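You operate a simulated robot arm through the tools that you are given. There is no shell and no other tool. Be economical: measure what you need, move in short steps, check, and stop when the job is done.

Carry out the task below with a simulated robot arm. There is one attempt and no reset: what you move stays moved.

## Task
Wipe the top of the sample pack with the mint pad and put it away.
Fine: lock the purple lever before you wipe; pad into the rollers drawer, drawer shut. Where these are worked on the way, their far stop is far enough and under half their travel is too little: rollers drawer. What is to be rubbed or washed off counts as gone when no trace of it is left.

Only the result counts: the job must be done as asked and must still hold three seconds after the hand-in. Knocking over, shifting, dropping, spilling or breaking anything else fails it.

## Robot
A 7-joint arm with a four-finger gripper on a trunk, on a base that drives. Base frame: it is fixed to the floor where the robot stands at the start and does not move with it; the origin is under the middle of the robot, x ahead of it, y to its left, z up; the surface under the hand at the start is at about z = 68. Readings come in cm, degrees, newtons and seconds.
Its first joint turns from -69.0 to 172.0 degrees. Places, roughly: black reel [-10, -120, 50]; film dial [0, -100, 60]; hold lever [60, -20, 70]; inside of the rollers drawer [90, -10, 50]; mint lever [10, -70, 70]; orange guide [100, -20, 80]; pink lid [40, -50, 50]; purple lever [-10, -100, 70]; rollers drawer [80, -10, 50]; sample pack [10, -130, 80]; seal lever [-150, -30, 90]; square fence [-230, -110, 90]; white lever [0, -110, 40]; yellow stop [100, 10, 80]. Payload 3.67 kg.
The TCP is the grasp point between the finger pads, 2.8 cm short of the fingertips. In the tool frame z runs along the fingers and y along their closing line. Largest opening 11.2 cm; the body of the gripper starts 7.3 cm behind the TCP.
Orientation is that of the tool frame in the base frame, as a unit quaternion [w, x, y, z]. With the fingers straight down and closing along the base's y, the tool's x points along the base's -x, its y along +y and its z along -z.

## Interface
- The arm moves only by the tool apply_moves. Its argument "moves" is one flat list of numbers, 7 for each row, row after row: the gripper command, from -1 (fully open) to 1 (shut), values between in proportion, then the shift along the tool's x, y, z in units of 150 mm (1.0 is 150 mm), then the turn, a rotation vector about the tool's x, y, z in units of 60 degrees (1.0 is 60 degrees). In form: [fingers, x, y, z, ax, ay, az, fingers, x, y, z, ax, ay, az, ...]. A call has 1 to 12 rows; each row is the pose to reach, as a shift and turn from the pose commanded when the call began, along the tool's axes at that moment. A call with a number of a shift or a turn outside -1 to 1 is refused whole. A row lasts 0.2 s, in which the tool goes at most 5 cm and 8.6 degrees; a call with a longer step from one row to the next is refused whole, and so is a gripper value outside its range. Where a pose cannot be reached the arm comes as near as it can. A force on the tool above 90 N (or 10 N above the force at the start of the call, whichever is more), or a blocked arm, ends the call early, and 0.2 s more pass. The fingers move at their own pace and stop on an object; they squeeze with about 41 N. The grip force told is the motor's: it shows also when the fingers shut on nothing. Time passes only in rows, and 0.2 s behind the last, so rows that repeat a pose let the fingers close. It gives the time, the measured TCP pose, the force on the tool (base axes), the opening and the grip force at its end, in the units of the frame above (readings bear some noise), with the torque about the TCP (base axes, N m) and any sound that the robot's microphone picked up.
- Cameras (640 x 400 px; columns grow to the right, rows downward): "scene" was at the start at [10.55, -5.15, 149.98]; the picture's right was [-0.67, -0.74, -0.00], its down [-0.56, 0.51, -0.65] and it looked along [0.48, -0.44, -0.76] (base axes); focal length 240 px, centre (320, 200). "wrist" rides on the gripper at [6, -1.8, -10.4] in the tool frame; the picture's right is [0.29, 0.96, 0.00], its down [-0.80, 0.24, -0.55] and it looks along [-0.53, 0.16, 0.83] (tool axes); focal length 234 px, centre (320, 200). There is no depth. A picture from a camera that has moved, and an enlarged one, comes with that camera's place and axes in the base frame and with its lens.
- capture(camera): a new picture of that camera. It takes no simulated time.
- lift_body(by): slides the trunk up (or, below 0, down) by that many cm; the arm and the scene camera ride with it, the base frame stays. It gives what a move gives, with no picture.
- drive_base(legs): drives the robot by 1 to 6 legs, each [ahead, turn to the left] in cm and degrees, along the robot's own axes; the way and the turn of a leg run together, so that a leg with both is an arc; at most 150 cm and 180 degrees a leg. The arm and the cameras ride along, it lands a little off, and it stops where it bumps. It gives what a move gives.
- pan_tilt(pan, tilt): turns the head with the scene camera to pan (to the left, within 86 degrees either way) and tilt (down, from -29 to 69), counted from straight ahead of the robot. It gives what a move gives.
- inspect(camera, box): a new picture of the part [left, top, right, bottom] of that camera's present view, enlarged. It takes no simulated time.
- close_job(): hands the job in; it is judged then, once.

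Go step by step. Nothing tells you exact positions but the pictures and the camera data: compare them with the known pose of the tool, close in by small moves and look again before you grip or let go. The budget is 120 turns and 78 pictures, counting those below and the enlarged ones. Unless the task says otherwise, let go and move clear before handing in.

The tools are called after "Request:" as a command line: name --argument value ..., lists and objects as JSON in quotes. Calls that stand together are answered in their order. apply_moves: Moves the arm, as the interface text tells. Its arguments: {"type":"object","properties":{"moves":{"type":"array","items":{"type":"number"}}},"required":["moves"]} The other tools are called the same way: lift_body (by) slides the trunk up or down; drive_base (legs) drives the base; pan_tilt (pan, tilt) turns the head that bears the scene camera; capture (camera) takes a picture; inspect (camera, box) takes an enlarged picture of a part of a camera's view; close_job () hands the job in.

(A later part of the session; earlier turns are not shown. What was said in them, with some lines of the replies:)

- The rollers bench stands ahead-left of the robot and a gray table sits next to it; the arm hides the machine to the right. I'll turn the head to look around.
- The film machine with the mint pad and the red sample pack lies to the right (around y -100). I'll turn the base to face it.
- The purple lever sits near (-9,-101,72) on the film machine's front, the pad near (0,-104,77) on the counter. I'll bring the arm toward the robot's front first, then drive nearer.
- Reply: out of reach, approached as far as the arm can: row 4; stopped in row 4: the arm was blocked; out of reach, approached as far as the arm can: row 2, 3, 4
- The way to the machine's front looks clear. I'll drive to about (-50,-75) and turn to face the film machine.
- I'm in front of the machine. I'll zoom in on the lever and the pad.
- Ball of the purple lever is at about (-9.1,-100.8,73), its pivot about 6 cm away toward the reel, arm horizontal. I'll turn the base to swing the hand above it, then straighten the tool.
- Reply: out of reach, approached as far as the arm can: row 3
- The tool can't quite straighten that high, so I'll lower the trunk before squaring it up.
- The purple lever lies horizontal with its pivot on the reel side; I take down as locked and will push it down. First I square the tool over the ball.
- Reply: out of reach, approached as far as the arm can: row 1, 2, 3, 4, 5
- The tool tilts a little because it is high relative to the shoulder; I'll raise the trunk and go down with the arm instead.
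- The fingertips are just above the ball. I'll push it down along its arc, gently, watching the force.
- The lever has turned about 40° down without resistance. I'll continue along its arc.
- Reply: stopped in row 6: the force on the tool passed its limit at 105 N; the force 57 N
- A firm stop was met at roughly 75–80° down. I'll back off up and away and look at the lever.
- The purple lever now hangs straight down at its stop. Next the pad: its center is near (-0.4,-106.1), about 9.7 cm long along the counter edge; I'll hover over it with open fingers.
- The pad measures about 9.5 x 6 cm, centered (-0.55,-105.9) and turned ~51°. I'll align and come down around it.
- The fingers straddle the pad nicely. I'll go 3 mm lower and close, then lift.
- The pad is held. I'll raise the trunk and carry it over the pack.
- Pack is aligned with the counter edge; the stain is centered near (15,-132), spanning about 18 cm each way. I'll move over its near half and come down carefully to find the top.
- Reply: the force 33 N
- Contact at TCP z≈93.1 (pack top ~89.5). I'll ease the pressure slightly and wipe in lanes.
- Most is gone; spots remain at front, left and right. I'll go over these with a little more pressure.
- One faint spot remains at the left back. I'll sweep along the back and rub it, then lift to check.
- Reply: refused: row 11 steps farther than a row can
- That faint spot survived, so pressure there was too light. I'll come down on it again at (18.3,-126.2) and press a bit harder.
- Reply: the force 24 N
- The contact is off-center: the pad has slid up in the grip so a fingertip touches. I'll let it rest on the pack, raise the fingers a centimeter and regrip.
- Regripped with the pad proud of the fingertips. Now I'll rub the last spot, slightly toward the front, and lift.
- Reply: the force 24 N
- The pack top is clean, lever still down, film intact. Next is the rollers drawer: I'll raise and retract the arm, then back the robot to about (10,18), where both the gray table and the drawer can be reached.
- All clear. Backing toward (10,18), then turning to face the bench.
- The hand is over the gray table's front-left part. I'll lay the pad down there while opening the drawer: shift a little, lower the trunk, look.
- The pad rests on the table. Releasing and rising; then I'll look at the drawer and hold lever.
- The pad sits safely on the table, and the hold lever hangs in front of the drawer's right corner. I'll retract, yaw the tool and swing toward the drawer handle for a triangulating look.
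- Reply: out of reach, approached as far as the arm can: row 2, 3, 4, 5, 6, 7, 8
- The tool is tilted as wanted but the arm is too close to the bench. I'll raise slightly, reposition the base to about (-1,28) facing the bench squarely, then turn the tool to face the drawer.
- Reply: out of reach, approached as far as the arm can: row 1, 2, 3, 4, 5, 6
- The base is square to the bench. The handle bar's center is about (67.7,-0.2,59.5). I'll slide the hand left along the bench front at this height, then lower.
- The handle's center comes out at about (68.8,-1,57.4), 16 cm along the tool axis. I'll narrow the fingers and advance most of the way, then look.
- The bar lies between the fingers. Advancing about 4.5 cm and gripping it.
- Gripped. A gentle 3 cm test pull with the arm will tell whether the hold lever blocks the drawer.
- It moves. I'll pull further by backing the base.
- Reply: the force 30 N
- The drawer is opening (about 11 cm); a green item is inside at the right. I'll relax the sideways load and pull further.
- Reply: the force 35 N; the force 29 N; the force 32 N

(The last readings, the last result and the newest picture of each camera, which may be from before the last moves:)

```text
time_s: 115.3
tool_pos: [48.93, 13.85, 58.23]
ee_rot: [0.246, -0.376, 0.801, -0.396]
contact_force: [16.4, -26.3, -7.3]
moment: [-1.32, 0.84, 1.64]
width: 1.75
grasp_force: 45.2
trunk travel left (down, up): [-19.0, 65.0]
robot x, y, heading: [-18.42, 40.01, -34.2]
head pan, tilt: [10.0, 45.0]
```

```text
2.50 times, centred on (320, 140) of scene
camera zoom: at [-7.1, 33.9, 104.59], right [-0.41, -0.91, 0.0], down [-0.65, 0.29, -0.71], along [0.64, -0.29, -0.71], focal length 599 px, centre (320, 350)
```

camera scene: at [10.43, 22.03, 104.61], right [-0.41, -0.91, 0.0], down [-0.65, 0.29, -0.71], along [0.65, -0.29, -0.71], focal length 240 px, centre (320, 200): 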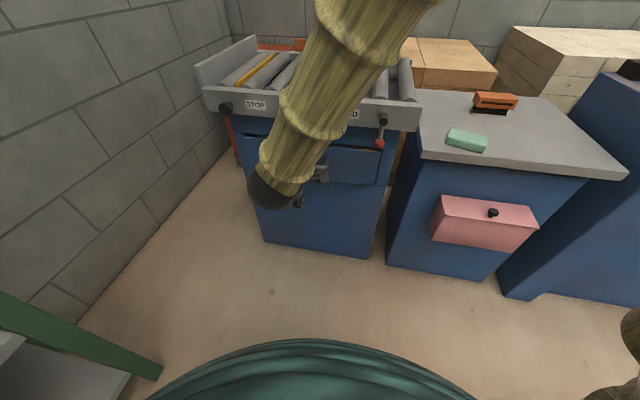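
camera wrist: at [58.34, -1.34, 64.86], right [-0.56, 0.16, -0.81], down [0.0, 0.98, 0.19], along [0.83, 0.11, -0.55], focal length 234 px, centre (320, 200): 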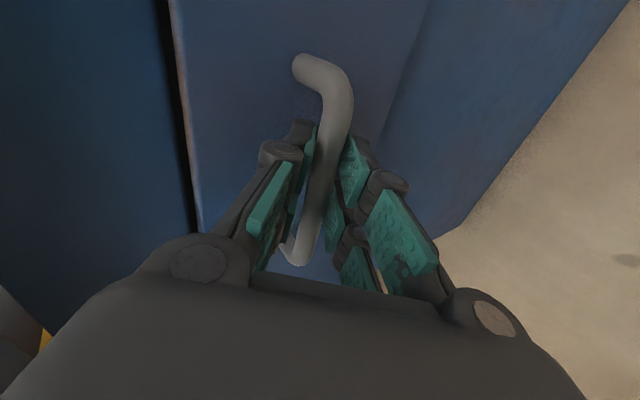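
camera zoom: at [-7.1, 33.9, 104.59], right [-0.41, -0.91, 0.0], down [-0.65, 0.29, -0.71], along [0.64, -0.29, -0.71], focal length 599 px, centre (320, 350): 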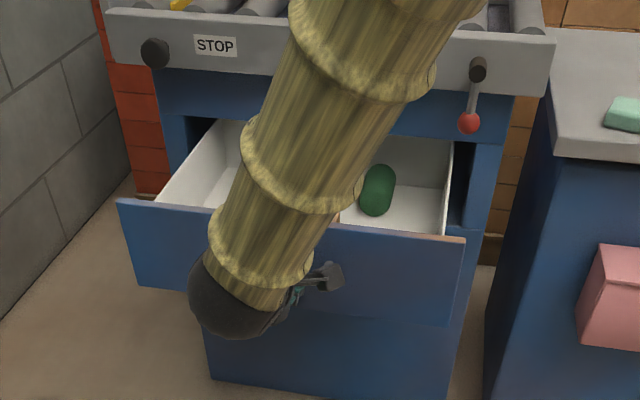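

The drawer reached its stop at about 24 cm open; there's free room left of the green item. I'll relax, let go of the handle and withdraw.

Request:
apply_moves --moves '[1, 0, -0.02, 0.03, 0, 0, 0, 0.25, 0, -0.02, 0.03, 0, 0, 0, 0.25, 0, -0.02, 0.03, 0, 0, 0, 0.25, 0, -0.02, -0.2, 0, 0, 0, 0.25, 0, -0.02, -0.45, 0, 0, 0, 0.25, 0, -0.02, -0.7, 0, 0, 0]'

Request:
lift_body --by 45

Request:
capture --camera "scene"

```text
time_s: 116.7
tool_pos: [41.8, 18.51, 64.56]
ee_rot: [0.246, -0.376, 0.801, -0.396]
contact_force: [0.1, 0.2, 0.0]
moment: [-0.03, -0.01, 0.03]
width: 4.22
grasp_force: 0.0
trunk travel left (down, up): [-19.0, 65.0]
robot x, y, heading: [-18.72, 40.12, -34.3]
head pan, tilt: [10.0, 45.0]
```

```text
refused: 45 is not a number from -40 to 40
```

```text
10 pictures are left
camera scene: at [-7.18, 33.99, 104.6], right [-0.41, -0.91, 0.0], down [-0.65, 0.29, -0.71], along [0.65, -0.29, -0.71], focal length 240 px, centre (320, 200)
```

scene: 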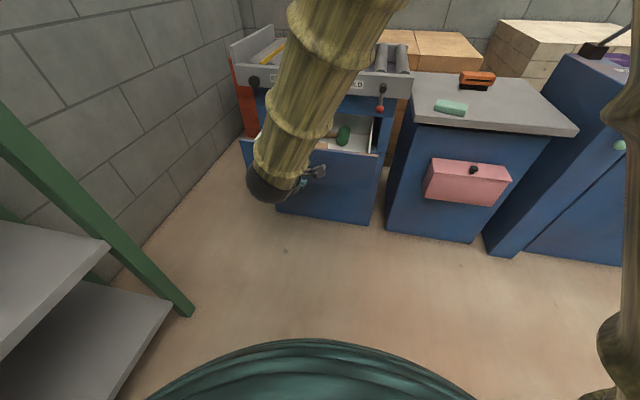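

Drawer is fully open and the hand is free. I'll raise, set the tool vertical again and move back toward the pad (now gripping it across its short side).

Request:
lift_body --by 38

Request:
apply_moves --moves '[-1, 0, 0, 0, -0.116, -0.0066, -0.038, -1, 0, 0, 0, -0.232, -0.0132, -0.076, -1, 0, 0, 0, -0.348, -0.02, -0.114, -1, 0, 0, 0, -0.464, -0.0265, -0.1525, -1, 0, 0, 0, -0.58, -0.033, -0.19, -1, 0, 0, 0, -0.696, -0.04, -0.229, -1, 0, 0, 0, -0.812, -0.0464, -0.267, -1, 0, 0, 0, -0.928, -0.053, -0.305, -1, 0, 0, 0, -0.928, -0.053, -0.305]'

Request:
drive_base --legs '[[22, 0], [0, -35]]'

```text
time_s: 120.3
tool_pos: [41.73, 18.44, 102.55]
ee_rot: [0.246, -0.375, 0.801, -0.397]
contact_force: [0.4, 0.0, 0.5]
moment: [-0.01, -0.01, -0.02]
width: 4.19
grasp_force: 0.1
trunk travel left (down, up): [-57.0, 27.0]
robot x, y, heading: [-18.62, 39.88, -34.1]
head pan, tilt: [10.0, 45.0]
```

```text
time_s: 122.3
tool_pos: [41.79, 18.62, 102.57]
ee_rot: [0.0, -0.576, 0.818, -0.001]
contact_force: [-0.4, 0.2, 0.1]
moment: [-0.01, -0.01, 0.02]
width: 11.22
grasp_force: 0.1
trunk travel left (down, up): [-57.0, 27.0]
robot x, y, heading: [-18.54, 40.01, -34.1]
head pan, tilt: [10.0, 45.0]
```

```text
time_s: 125.7
tool_pos: [36.78, -24.72, 102.53]
ee_rot: [0.0, -0.301, 0.954, -0.001]
contact_force: [-0.6, -0.3, -0.7]
moment: [0.0, -0.06, 0.0]
width: 11.21
grasp_force: 0.1
trunk travel left (down, up): [-57.0, 27.0]
robot x, y, heading: [0.12, 27.09, -69.3]
head pan, tilt: [10.0, 45.0]
```

Request:
apply_moves --moves '[-1, 0, -0.3, 0, 0, 0, 0, -1, -0.02, -0.6, 0, 0, 0, 0, -1, -0.035, -0.9, 0, 0, 0, 0]'

Request:
apply_moves --moves '[-1, 0, -0.28, 0, 0, 0, 0, -1, 0, -0.28, 0, 0, 0, 0]'

Request:
lift_body --by -24

Request:
capture --camera "wrist"

```text
time_s: 126.5
tool_pos: [45.24, -35.55, 102.53]
ee_rot: [-0.001, -0.302, 0.953, 0.001]
contact_force: [0.3, -0.4, -0.7]
moment: [0.02, 0.03, 0.03]
width: 11.18
grasp_force: 0.1
trunk travel left (down, up): [-57.0, 27.0]
robot x, y, heading: [-0.49, 27.58, -69.4]
head pan, tilt: [10.0, 45.0]
```

```text
time_s: 127.1
tool_pos: [47.33, -38.92, 102.88]
ee_rot: [0.0, -0.301, 0.953, -0.002]
contact_force: [-0.2, 0.0, 0.6]
moment: [-0.01, -0.03, 0.0]
width: 11.18
grasp_force: 0.0
trunk travel left (down, up): [-57.0, 27.0]
robot x, y, heading: [0.15, 27.67, -69.2]
head pan, tilt: [10.0, 45.0]
```

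```text
time_s: 129.6
tool_pos: [47.35, -38.94, 78.63]
ee_rot: [0.001, -0.302, 0.953, -0.001]
contact_force: [-0.3, 0.4, 0.3]
moment: [0.02, 0.0, 0.0]
width: 11.17
grasp_force: 0.0
trunk travel left (down, up): [-33.0, 51.0]
robot x, y, heading: [-0.3, 27.27, -69.0]
head pan, tilt: [10.0, 45.0]
```

```text
9 pictures are left
camera wrist: at [43.52, -43.84, 89.03], right [-0.79, 0.62, 0.0], down [0.51, 0.66, 0.55], along [0.34, 0.43, -0.83], focal length 234 px, centre (320, 200)
```

wrist: 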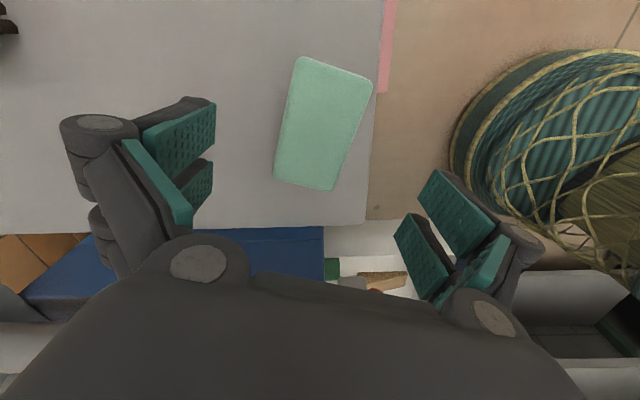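

Pad is centered between the fingers. Descending to grip it.

Request:
apply_moves --moves '[-1, 0.04, -0.01, 0.15, 0, 0, 0, -1, 0.04, -0.01, 0.35, 0, 0, 0, -1, 0.04, -0.01, 0.47, 0, 0, 0, -1, 0.04, -0.01, 0.475, 0, 0, 0, 1, 0.04, -0.01, 0.475, 0, 0, 0, 1, 0.04, -0.01, 0.475, 0, 0, 0, 1, 0.04, -0.01, 0.475, 0, 0, 0, 1, 0.04, -0.01, 0.475, 0, 0, 0]'

```text
time_s: 131.4
tool_pos: [46.95, -39.43, 71.51]
ee_rot: [0.0, -0.302, 0.953, -0.001]
contact_force: [-0.3, -0.3, -0.7]
moment: [0.01, 0.01, 0.02]
width: 5.91
grasp_force: 40.6
trunk travel left (down, up): [-33.0, 51.0]
robot x, y, heading: [-0.37, 27.76, -69.1]
head pan, tilt: [10.0, 45.0]
```

Pad gripped. Raise, retract toward the robot, and swing over the left part of the open drawer.

Request:
lift_body --by 24

Request:
apply_moves --moves '[1, 0, 0.3, 0, 0, 0, 0, 1, 0, 0.6, 0, 0, 0, 0, 1, 0, 0.9, 0, 0, 0, 0, 1, 0, 1, 0, 0, 0, 0]'

Request:
drive_base --legs '[[0, 45]]'

Request:
capture --camera "wrist"

```text
time_s: 133.9
tool_pos: [46.98, -39.47, 95.56]
ee_rot: [0.0, -0.302, 0.953, -0.001]
contact_force: [0.0, -0.5, -1.3]
moment: [0.03, 0.01, -0.01]
width: 5.91
grasp_force: 40.9
trunk travel left (down, up): [-57.0, 27.0]
robot x, y, heading: [-0.0, 27.51, -69.3]
head pan, tilt: [10.0, 45.0]
```

```text
time_s: 134.9
tool_pos: [38.42, -27.19, 95.4]
ee_rot: [0.0, -0.301, 0.954, -0.002]
contact_force: [0.3, -0.5, -0.3]
moment: [-0.02, 0.01, -0.01]
width: 5.88
grasp_force: 41.3
trunk travel left (down, up): [-57.0, 27.0]
robot x, y, heading: [-0.12, 27.3, -69.1]
head pan, tilt: [10.0, 45.0]
```

```text
time_s: 137.4
tool_pos: [65.96, 16.69, 95.53]
ee_rot: [0.001, -0.647, 0.763, -0.001]
contact_force: [0.1, -0.1, 0.6]
moment: [-0.06, 0.04, 0.02]
width: 5.89
grasp_force: 41.2
trunk travel left (down, up): [-57.0, 27.0]
robot x, y, heading: [-0.08, 27.42, -23.5]
head pan, tilt: [10.0, 45.0]
```

```text
8 pictures are left
camera wrist: at [66.68, 10.51, 105.84], right [-0.99, -0.13, 0.0], down [-0.11, 0.83, 0.55], along [-0.07, 0.55, -0.83], focal length 234 px, centre (320, 200)
```

wrist: 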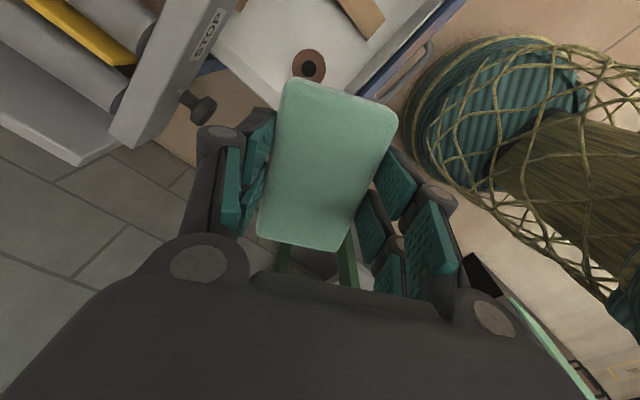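

The drawer holds a ring, a wood piece and the green item, so I need a free spot. Looking from the head.

Request:
pan_tilt --pan 12 --tilt 55

Request:
capture --camera "scene"

```text
time_s: 138.1
tool_pos: [65.87, 16.67, 95.39]
ee_rot: [0.001, -0.646, 0.763, -0.001]
contact_force: [-0.5, -0.4, -0.1]
moment: [0.0, 0.01, 0.01]
width: 5.9
grasp_force: 40.5
trunk travel left (down, up): [-57.0, 27.0]
robot x, y, heading: [0.1, 27.15, -23.7]
head pan, tilt: [12.0, 55.0]
```

```text
7 pictures are left
camera scene: at [11.32, 24.17, 141.27], right [-0.2, -0.98, 0.0], down [-0.8, 0.17, -0.57], along [0.56, -0.12, -0.82], focal length 240 px, centre (320, 200)
```

scene: 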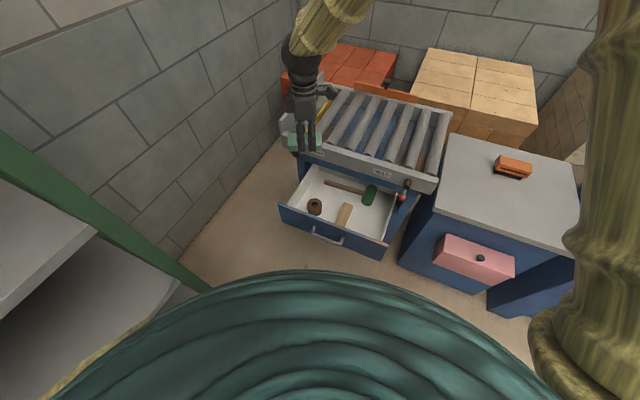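

Request:
inspect --camera "scene" --box '[270, 150, 420, 260]'

```text
3.64 times, centred on (345, 205) of scene
camera zoom: at [11.32, 24.17, 141.27], right [-0.2, -0.98, 0.0], down [-0.8, 0.17, -0.57], along [0.56, -0.12, -0.82], focal length 871 px, centre (229, 182)
```

zoom: 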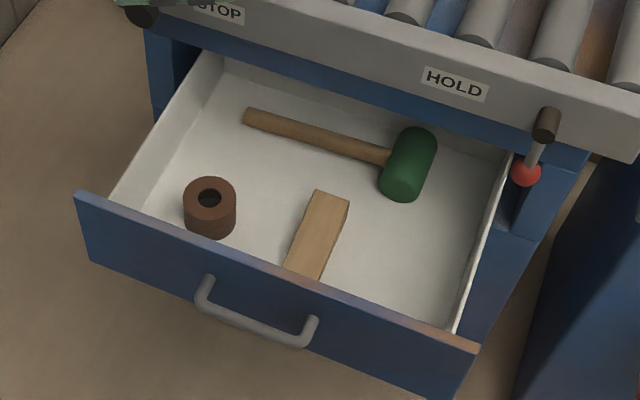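

The best free spot is right of the wood block, in front of the mallet head: about (53.7,-3.3). I'll swing the base 20° right and trim the position.

Request:
drive_base --legs '[[0, -20.5]]'

```text
time_s: 139.6
tool_pos: [58.01, -5.61, 95.56]
ee_rot: [0.0, -0.502, 0.865, 0.0]
contact_force: [-0.8, -0.3, -0.6]
moment: [-0.02, 0.02, 0.0]
width: 5.9
grasp_force: 40.7
trunk travel left (down, up): [-57.0, 27.0]
robot x, y, heading: [-0.13, 27.7, -44.0]
head pan, tilt: [12.0, 55.0]
```

Request:
apply_moves --moves '[1, 0.005, 0.16, 0, 0, 0, 0.035, 1, 0.009, 0.325, 0, 0, 0, 0.07, 1, 0.009, 0.325, 0, 0, 0, 0.07]'

Request:
lift_body --by -24

Request:
capture --camera "wrist"

```text
time_s: 140.4
tool_pos: [53.75, -3.38, 95.49]
ee_rot: [0.001, -0.469, 0.883, -0.001]
contact_force: [-0.3, 0.2, -1.8]
moment: [-0.01, 0.01, 0.02]
width: 5.91
grasp_force: 41.0
trunk travel left (down, up): [-57.0, 27.0]
robot x, y, heading: [-0.24, 27.47, -44.3]
head pan, tilt: [12.0, 55.0]
```

```text
time_s: 142.9
tool_pos: [53.63, -3.33, 71.36]
ee_rot: [0.0, -0.469, 0.883, -0.001]
contact_force: [0.5, 0.3, -0.3]
moment: [-0.02, 0.03, -0.03]
width: 5.89
grasp_force: 41.2
trunk travel left (down, up): [-33.0, 51.0]
robot x, y, heading: [-0.16, 27.75, -44.1]
head pan, tilt: [12.0, 55.0]
```

```text
5 pictures are left
camera wrist: at [51.78, -9.3, 81.8], right [-0.95, 0.3, 0.0], down [0.25, 0.8, 0.55], along [0.17, 0.53, -0.83], focal length 234 px, centre (320, 200)
```

wrist: 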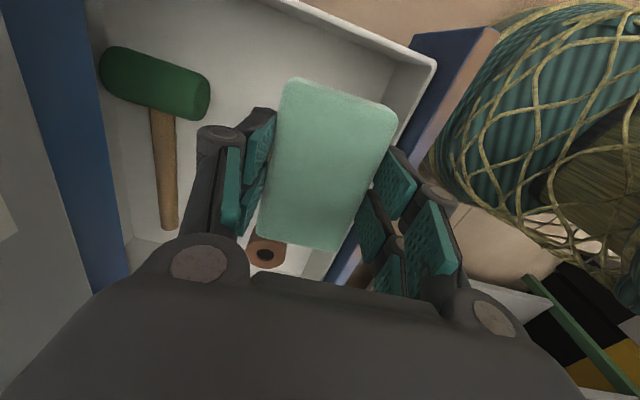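

The front wall is close to the outer finger, so I'll shift 3 cm inward and go down into the drawer.

Request:
apply_moves --moves '[1, -0.02, -0.1, 0, 0, 0, 0, 1, -0.02, -0.2, 0.1, 0, 0, 0, 1, -0.02, -0.2, 0.3, 0, 0, 0, 1, -0.02, -0.2, 0.5, 0, 0, 0, 1, -0.02, -0.2, 0.7, 0, 0, 0, 1, -0.02, -0.2, 0.85, 0, 0, 0]'

Request:
capture --camera "wrist"

```text
time_s: 144.3
tool_pos: [56.45, -4.99, 58.56]
ee_rot: [0.001, -0.47, 0.883, 0.0]
contact_force: [-0.2, -0.2, -0.8]
moment: [0.0, 0.01, 0.02]
width: 5.9
grasp_force: 40.8
trunk travel left (down, up): [-33.0, 51.0]
robot x, y, heading: [-0.28, 27.83, -44.2]
head pan, tilt: [12.0, 55.0]
```

```text
4 pictures are left
camera wrist: at [54.52, -10.8, 69.07], right [-0.95, 0.3, 0.0], down [0.25, 0.8, 0.55], along [0.17, 0.53, -0.83], focal length 234 px, centre (320, 200)
```

wrist: 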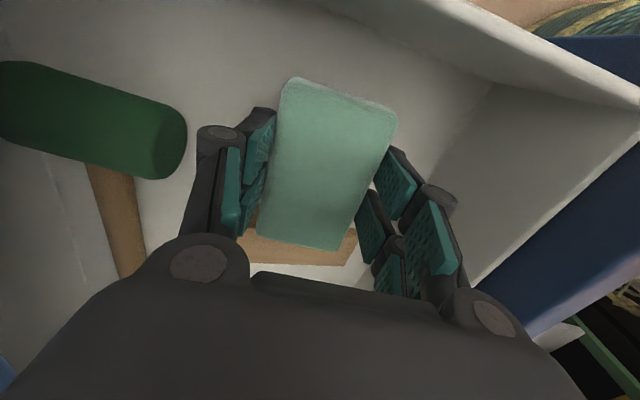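

Clear of the wood block and the mallet. Going down the last few cm until contact.

Request:
apply_moves --moves '[1, 0, 0, 0.06, 0, 0, 0, 1, 0, 0, 0.12, 0, 0, 0, 1, 0, 0, 0.17, 0, 0, 0, 1, 0, 0, 0.17, 0, 0, 0]'

```text
time_s: 145.3
tool_pos: [56.29, -4.69, 56.21]
ee_rot: [0.001, -0.469, 0.883, -0.001]
contact_force: [-0.1, 0.3, 0.5]
moment: [-0.02, -0.01, 0.03]
width: 5.9
grasp_force: 40.8
trunk travel left (down, up): [-33.0, 51.0]
robot x, y, heading: [0.08, 27.56, -44.2]
head pan, tilt: [12.0, 55.0]
```

Request:
apply_moves --moves '[1, 0, 0, 0.04, 0, 0, 0, 1, 0, 0, 0.08, 0, 0, 0, 1, 0, 0, 0.11, 0, 0, 0, 1, 0, 0, 0.11, 0, 0, 0]'

```text
time_s: 146.3
tool_pos: [56.42, -4.99, 54.55]
ee_rot: [0.0, -0.469, 0.883, -0.002]
contact_force: [-0.6, -0.3, 11.8]
moment: [0.12, 0.1, 0.0]
width: 5.88
grasp_force: 41.3
trunk travel left (down, up): [-33.0, 51.0]
robot x, y, heading: [-0.07, 27.54, -44.4]
head pan, tilt: [12.0, 55.0]
```

The pad touches the drawer floor. Releasing with a partial opening and rising straight up.

Request:
apply_moves --moves '[1, 0, 0, -0.01, 0, 0, 0, -0.4, 0, 0, -0.01, 0, 0, 0, -0.4, 0, 0, -0.01, 0, 0, 0, -0.4, 0, 0, -0.2, 0, 0, 0, -0.4, 0, 0, -0.5, 0, 0, 0, -0.4, 0, 0, -0.8, 0, 0, 0, -0.4, 0, 0, -1, 0, 0, 0]'

Request:
lift_body --by 24

Request:
capture --camera "wrist"

```text
time_s: 147.9
tool_pos: [56.27, -4.86, 69.55]
ee_rot: [0.001, -0.469, 0.883, -0.001]
contact_force: [-0.5, 0.1, 0.6]
moment: [0.01, -0.03, -0.01]
width: 7.85
grasp_force: 0.1
trunk travel left (down, up): [-33.0, 51.0]
robot x, y, heading: [-0.45, 27.55, -43.9]
head pan, tilt: [12.0, 55.0]
```

```text
time_s: 150.4
tool_pos: [56.44, -4.9, 93.43]
ee_rot: [0.0, -0.47, 0.883, -0.001]
contact_force: [0.4, -0.1, -0.1]
moment: [-0.03, 0.01, -0.02]
width: 7.83
grasp_force: 0.1
trunk travel left (down, up): [-57.0, 27.0]
robot x, y, heading: [0.02, 27.53, -44.1]
head pan, tilt: [12.0, 55.0]
```

```text
3 pictures are left
camera wrist: at [54.39, -10.82, 103.79], right [-0.95, 0.3, 0.0], down [0.25, 0.8, 0.55], along [0.17, 0.53, -0.83], focal length 234 px, centre (320, 200)
```

wrist: 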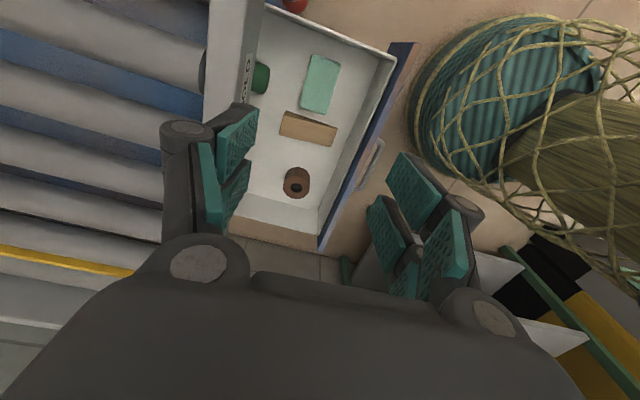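

The pad lies flat in the drawer. To shut it, I'll go back to the earlier pull pose, grip the handle again and drive forward.

Request:
drive_base --legs '[[0, 10], [-22.4, 0]]'

```text
time_s: 152.8
tool_pos: [42.61, 18.18, 93.45]
ee_rot: [0.001, -0.545, 0.838, -0.002]
contact_force: [0.7, 0.0, 0.9]
moment: [-0.04, -0.02, 0.01]
width: 7.85
grasp_force: 0.0
trunk travel left (down, up): [-57.0, 27.0]
robot x, y, heading: [-18.69, 39.93, -34.1]
head pan, tilt: [12.0, 55.0]
```

Request:
apply_moves --moves '[0.25, 0, 0, 0, 0.116, 0.0024, 0.03, 0.25, 0, 0, 0, 0.232, 0.005, 0.06, 0.25, 0, 0, 0, 0.348, 0.007, 0.091, 0.25, 0, 0, 0, 0.464, 0.0095, 0.121, 0.25, 0, 0, 0, 0.58, 0.012, 0.151, 0.25, 0, 0, 0, 0.696, 0.014, 0.181, 0.25, 0, 0, 0, 0.812, 0.017, 0.212, 0.25, 0, 0, 0, 0.928, 0.019, 0.242, 0.25, 0, 0, 0, 0.928, 0.019, 0.242]'

Request:
lift_body --by -29

```text
time_s: 155.0
tool_pos: [43.62, 14.95, 98.22]
ee_rot: [0.278, -0.325, 0.818, -0.384]
contact_force: [-0.3, -0.6, 1.1]
moment: [0.02, 0.0, -0.01]
width: 4.19
grasp_force: 0.1
trunk travel left (down, up): [-57.0, 27.0]
robot x, y, heading: [-18.8, 39.6, -34.3]
head pan, tilt: [12.0, 55.0]
stopped in row 9: the arm was blocked; the commanded pose is now the measured one
```

```text
time_s: 157.9
tool_pos: [43.72, 14.82, 69.19]
ee_rot: [0.278, -0.325, 0.819, -0.384]
contact_force: [-0.5, 0.1, -0.1]
moment: [-0.02, 0.03, -0.04]
width: 4.19
grasp_force: 0.0
trunk travel left (down, up): [-28.0, 56.0]
robot x, y, heading: [-18.64, 40.05, -34.1]
head pan, tilt: [12.0, 55.0]
```

The arm got near a limit and sits slightly off. I'll correct the orientation and back off a bit before lowering to handle height.

Request:
apply_moves --moves '[0.25, -0.08, -0.035, -0.18, -0.007, 0.005, -0.06, 0.25, -0.164, -0.075, -0.362, -0.015, 0.01, -0.121, 0.25, -0.164, -0.075, -0.362, -0.015, 0.01, -0.121]'

Request:
lift_body --by -9

```text
time_s: 158.7
tool_pos: [41.74, 18.94, 73.47]
ee_rot: [0.245, -0.379, 0.799, -0.398]
contact_force: [-0.2, 0.3, -1.1]
moment: [-0.02, 0.02, 0.0]
width: 4.19
grasp_force: 0.0
trunk travel left (down, up): [-28.0, 56.0]
robot x, y, heading: [-18.78, 40.15, -34.1]
head pan, tilt: [12.0, 55.0]
```

```text
time_s: 160.0
tool_pos: [41.69, 18.75, 64.34]
ee_rot: [0.245, -0.378, 0.799, -0.398]
contact_force: [0.0, -0.2, 0.5]
moment: [0.03, -0.01, 0.01]
width: 4.19
grasp_force: 0.1
trunk travel left (down, up): [-19.0, 65.0]
robot x, y, heading: [-18.43, 40.1, -34.2]
head pan, tilt: [12.0, 55.0]
```

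Back at the known pre-grasp pose. Advancing and gripping the handle.

Request:
apply_moves --moves '[0.25, 0, 0, 0.25, 0, 0, 0, 0.25, 0.005, 0.003, 0.5, 0, 0, 0, 0.25, 0.01, 0.005, 0.7, 0, 0, 0, 1, 0.01, 0.005, 0.7, 0, 0, 0, 1, 0.01, 0.005, 0.7, 0, 0, 0, 1, 0.01, 0.005, 0.7, 0, 0, 0]'

```text
time_s: 161.4
tool_pos: [49.0, 13.01, 59.34]
ee_rot: [0.252, -0.366, 0.805, -0.393]
contact_force: [-0.4, 1.9, 5.1]
moment: [-0.13, -0.01, -0.01]
width: 0.02
grasp_force: 36.0
trunk travel left (down, up): [-19.0, 65.0]
robot x, y, heading: [-18.98, 40.22, -33.8]
head pan, tilt: [12.0, 55.0]
```

The fingers shut above the bar rather than on it, but the fingertips point at the drawer front, so I can simply push. Driving forward a bit to test.

Request:
drive_base --legs '[[8, 0]]'

Request:
inspect --camera "scene" --box '[220, 60, 460, 220]'

```text
time_s: 162.4
tool_pos: [55.68, 8.47, 58.85]
ee_rot: [0.25, -0.366, 0.806, -0.393]
contact_force: [-0.4, -0.5, 0.5]
moment: [-0.01, 0.01, 0.03]
width: 0.0
grasp_force: 35.6
trunk travel left (down, up): [-19.0, 65.0]
robot x, y, heading: [-12.02, 35.74, -34.2]
head pan, tilt: [12.0, 55.0]
```

```text
2.50 times, centred on (340, 140) of scene
camera zoom: at [-1.31, 30.18, 103.26], right [-0.38, -0.93, 0.0], down [-0.76, 0.31, -0.57], along [0.53, -0.22, -0.82], focal length 599 px, centre (270, 350)
```

zoom: 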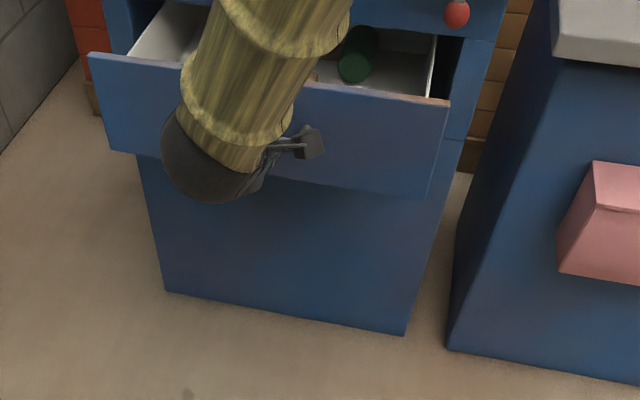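

The drawer is closing smoothly. Continuing to push in.

Request:
drive_base --legs '[[8, 0], [5, 0]]'

```text
time_s: 164.0
tool_pos: [66.4, 1.08, 59.01]
ee_rot: [0.251, -0.366, 0.806, -0.392]
contact_force: [-0.4, 1.1, -0.8]
moment: [0.01, -0.04, -0.01]
width: 0.01
grasp_force: 36.1
trunk travel left (down, up): [-19.0, 65.0]
robot x, y, heading: [-1.17, 28.26, -34.0]
head pan, tilt: [12.0, 55.0]
```

Now the last few cm with the arm, force-limited.

Request:
apply_moves --moves '[1, -0.004, -0.038, 0.055, 0, 0, 0, 1, -0.008, -0.075, 0.11, 0, 0, 0, 1, -0.011, -0.113, 0.165, 0, 0, 0, 1, -0.015, -0.15, 0.22, 0, 0, 0, 1, -0.019, -0.188, 0.275, 0, 0, 0, 1, -0.022, -0.225, 0.33, 0, 0, 0]'

```text
time_s: 164.6
tool_pos: [66.88, 0.66, 59.18]
ee_rot: [0.249, -0.367, 0.807, -0.391]
contact_force: [-42.7, 17.8, 38.7]
moment: [-1.11, 0.37, -1.33]
width: 0.02
grasp_force: 35.3
trunk travel left (down, up): [-19.0, 65.0]
robot x, y, heading: [-1.3, 28.58, -33.9]
head pan, tilt: [12.0, 55.0]
stopped in row 2: the force on the tool passed its limit at 111 N (the readings are from after the stop); the commanded pose is now the measured one
```

Firm resistance now — likely the closed stop. I'll withdraw and check.

Request:
apply_moves --moves '[1, 0, 0, -0.2, 0, 0, 0, 1, 0, 0, -0.4, 0, 0, 0, 1, 0, 0, -0.7, 0, 0, 0, 1, 0, 0, -1, 0, 0, 0]'

Request:
pan_tilt --pan 10 --tilt 40

Request:
inspect --camera "scene" --box '[200, 100, 440, 270]'

```text
time_s: 165.6
tool_pos: [56.81, 7.23, 67.24]
ee_rot: [0.247, -0.367, 0.809, -0.388]
contact_force: [0.8, -0.1, -0.3]
moment: [0.0, 0.0, -0.01]
width: 0.0
grasp_force: 35.6
trunk travel left (down, up): [-19.0, 65.0]
robot x, y, heading: [-1.1, 28.32, -34.0]
head pan, tilt: [12.0, 55.0]
```

```text
time_s: 166.3
tool_pos: [56.84, 7.2, 67.28]
ee_rot: [0.248, -0.367, 0.808, -0.389]
contact_force: [0.5, 0.7, 0.7]
moment: [-0.03, 0.01, -0.01]
width: 0.0
grasp_force: 35.8
trunk travel left (down, up): [-19.0, 65.0]
robot x, y, heading: [-1.23, 28.24, -34.1]
head pan, tilt: [10.0, 40.0]
```

```text
2.35 times, centred on (320, 185) of scene
camera zoom: at [10.52, 22.13, 105.32], right [-0.41, -0.91, 0.0], down [-0.59, 0.26, -0.77], along [0.7, -0.31, -0.64], focal length 564 px, centre (320, 235)
```

zoom: 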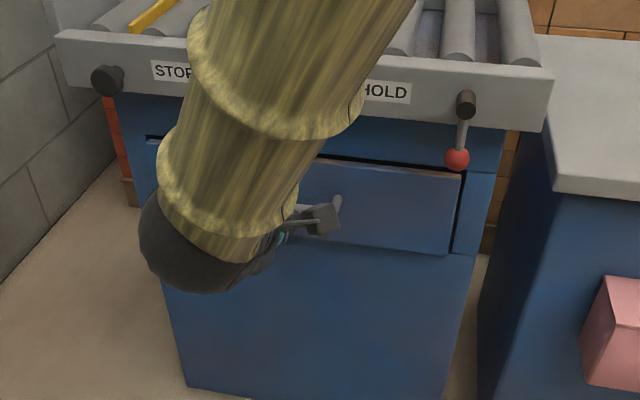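

It looks shut as at the start. To be sure, I'll press once more directly on the drawer front just above the handle, force-limited.

Request:
apply_moves --moves '[1, -0.03, -0.03, 0.2, 0, 0, 0, 1, -0.06, -0.06, 0.4, 0, 0, 0, 1, -0.08, -0.092, 0.575, 0, 0, 0, 1, -0.09, -0.168, 0.684, 0, 0, 0, 1, -0.1, -0.244, 0.793, 0, 0, 0, 1, -0.104, -0.282, 0.848, 0, 0, 0]'

Request:
apply_moves --moves '[1, -0.003, -0.025, 0.036, 0, 0, 0, 1, -0.006, -0.051, 0.073, 0, 0, 0, 1, -0.009, -0.076, 0.109, 0, 0, 0, 1, -0.012, -0.101, 0.145, 0, 0, 0, 1, -0.016, -0.127, 0.182, 0, 0, 0, 1, -0.019, -0.152, 0.218, 0, 0, 0]'

```text
time_s: 167.8
tool_pos: [68.41, 0.55, 64.4]
ee_rot: [0.252, -0.362, 0.809, -0.388]
contact_force: [0.5, -0.1, -0.6]
moment: [0.0, 0.08, 0.03]
width: 0.01
grasp_force: 35.4
trunk travel left (down, up): [-19.0, 65.0]
robot x, y, heading: [-1.19, 27.9, -34.3]
head pan, tilt: [10.0, 40.0]
```

```text
time_s: 169.1
tool_pos: [70.51, -1.05, 64.71]
ee_rot: [0.252, -0.361, 0.813, -0.382]
contact_force: [-47.3, 25.7, 21.0]
moment: [-0.34, 0.5, -1.33]
width: 0.01
grasp_force: 35.4
trunk travel left (down, up): [-19.0, 65.0]
robot x, y, heading: [-0.86, 28.3, -34.0]
head pan, tilt: [10.0, 40.0]
stopped in row 6: the force on the tool passed its limit at 105 N (the readings are from after the stop); the commanded pose is now the measured one
```

The drawer front holds firm at its shut position. Withdrawing the hand and taking one last look.

Request:
apply_moves --moves '[1, 0, 0, -0.25, 0, 0, 0, 1, 0, 0, -0.5, 0, 0, 0, 1, 0, 0, -0.75, 0, 0, 0, 1, 0, 0, -1, 0, 0, 0]'

Request:
drive_base --legs '[[-12, 0]]'

Request:
capture --camera "wrist"

```text
time_s: 170.1
tool_pos: [60.67, 4.82, 71.88]
ee_rot: [0.248, -0.357, 0.821, -0.37]
contact_force: [-0.9, 0.3, 0.4]
moment: [-0.03, 0.03, 0.01]
width: 0.0
grasp_force: 35.8
trunk travel left (down, up): [-19.0, 65.0]
robot x, y, heading: [-1.14, 28.48, -34.0]
head pan, tilt: [10.0, 40.0]
```

```text
time_s: 171.3
tool_pos: [50.77, 11.82, 71.85]
ee_rot: [0.249, -0.358, 0.82, -0.37]
contact_force: [-0.1, -0.2, 0.2]
moment: [0.02, -0.01, 0.0]
width: 0.0
grasp_force: 35.0
trunk travel left (down, up): [-19.0, 65.0]
robot x, y, heading: [-11.14, 34.74, -34.0]
head pan, tilt: [10.0, 40.0]
```

```text
0 pictures are left
camera wrist: at [40.66, 10.81, 78.73], right [-0.56, 0.23, -0.79], down [0.02, 0.97, 0.26], along [0.83, 0.13, -0.55], focal length 234 px, centre (320, 200)
```

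wrist: 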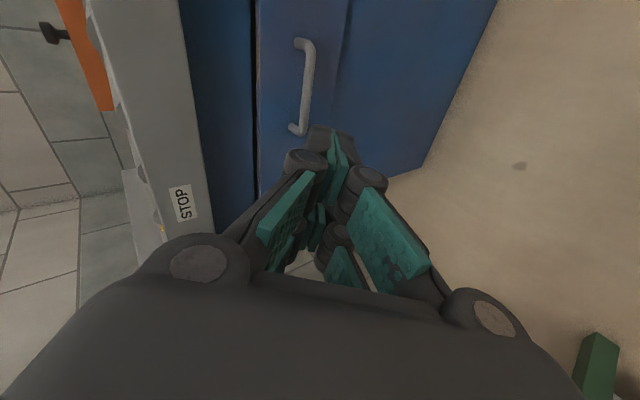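

The drawer front is flush and shut, the hand is clear, the pad is inside, the pack is clean and the lever is down. Handing in.

Request:
close_job

```text
The job is handed in.
```

I wiped the sample pack clean with the mint pad, put the pad in the rollers drawer and pushed the drawer shut. The job is handed in, but I couldn't confirm that the purple lever counts as locked.

- **Lever:** before wiping, I turned it from horizontal down to a firm stop. I took "down" to mean locked; nothing on the machine said which way is which.
- **Wiping:** the last close-up pictures of the pack top showed no trace of the stain.
- **Drawer:** I opened it until it met resistance, about 24 cm, and laid the pad clear of the things already inside. I pressed it shut until it met firm resistance. The final picture shows it flush, as it was at the start.

I saw nothing else knocked over or shifted.
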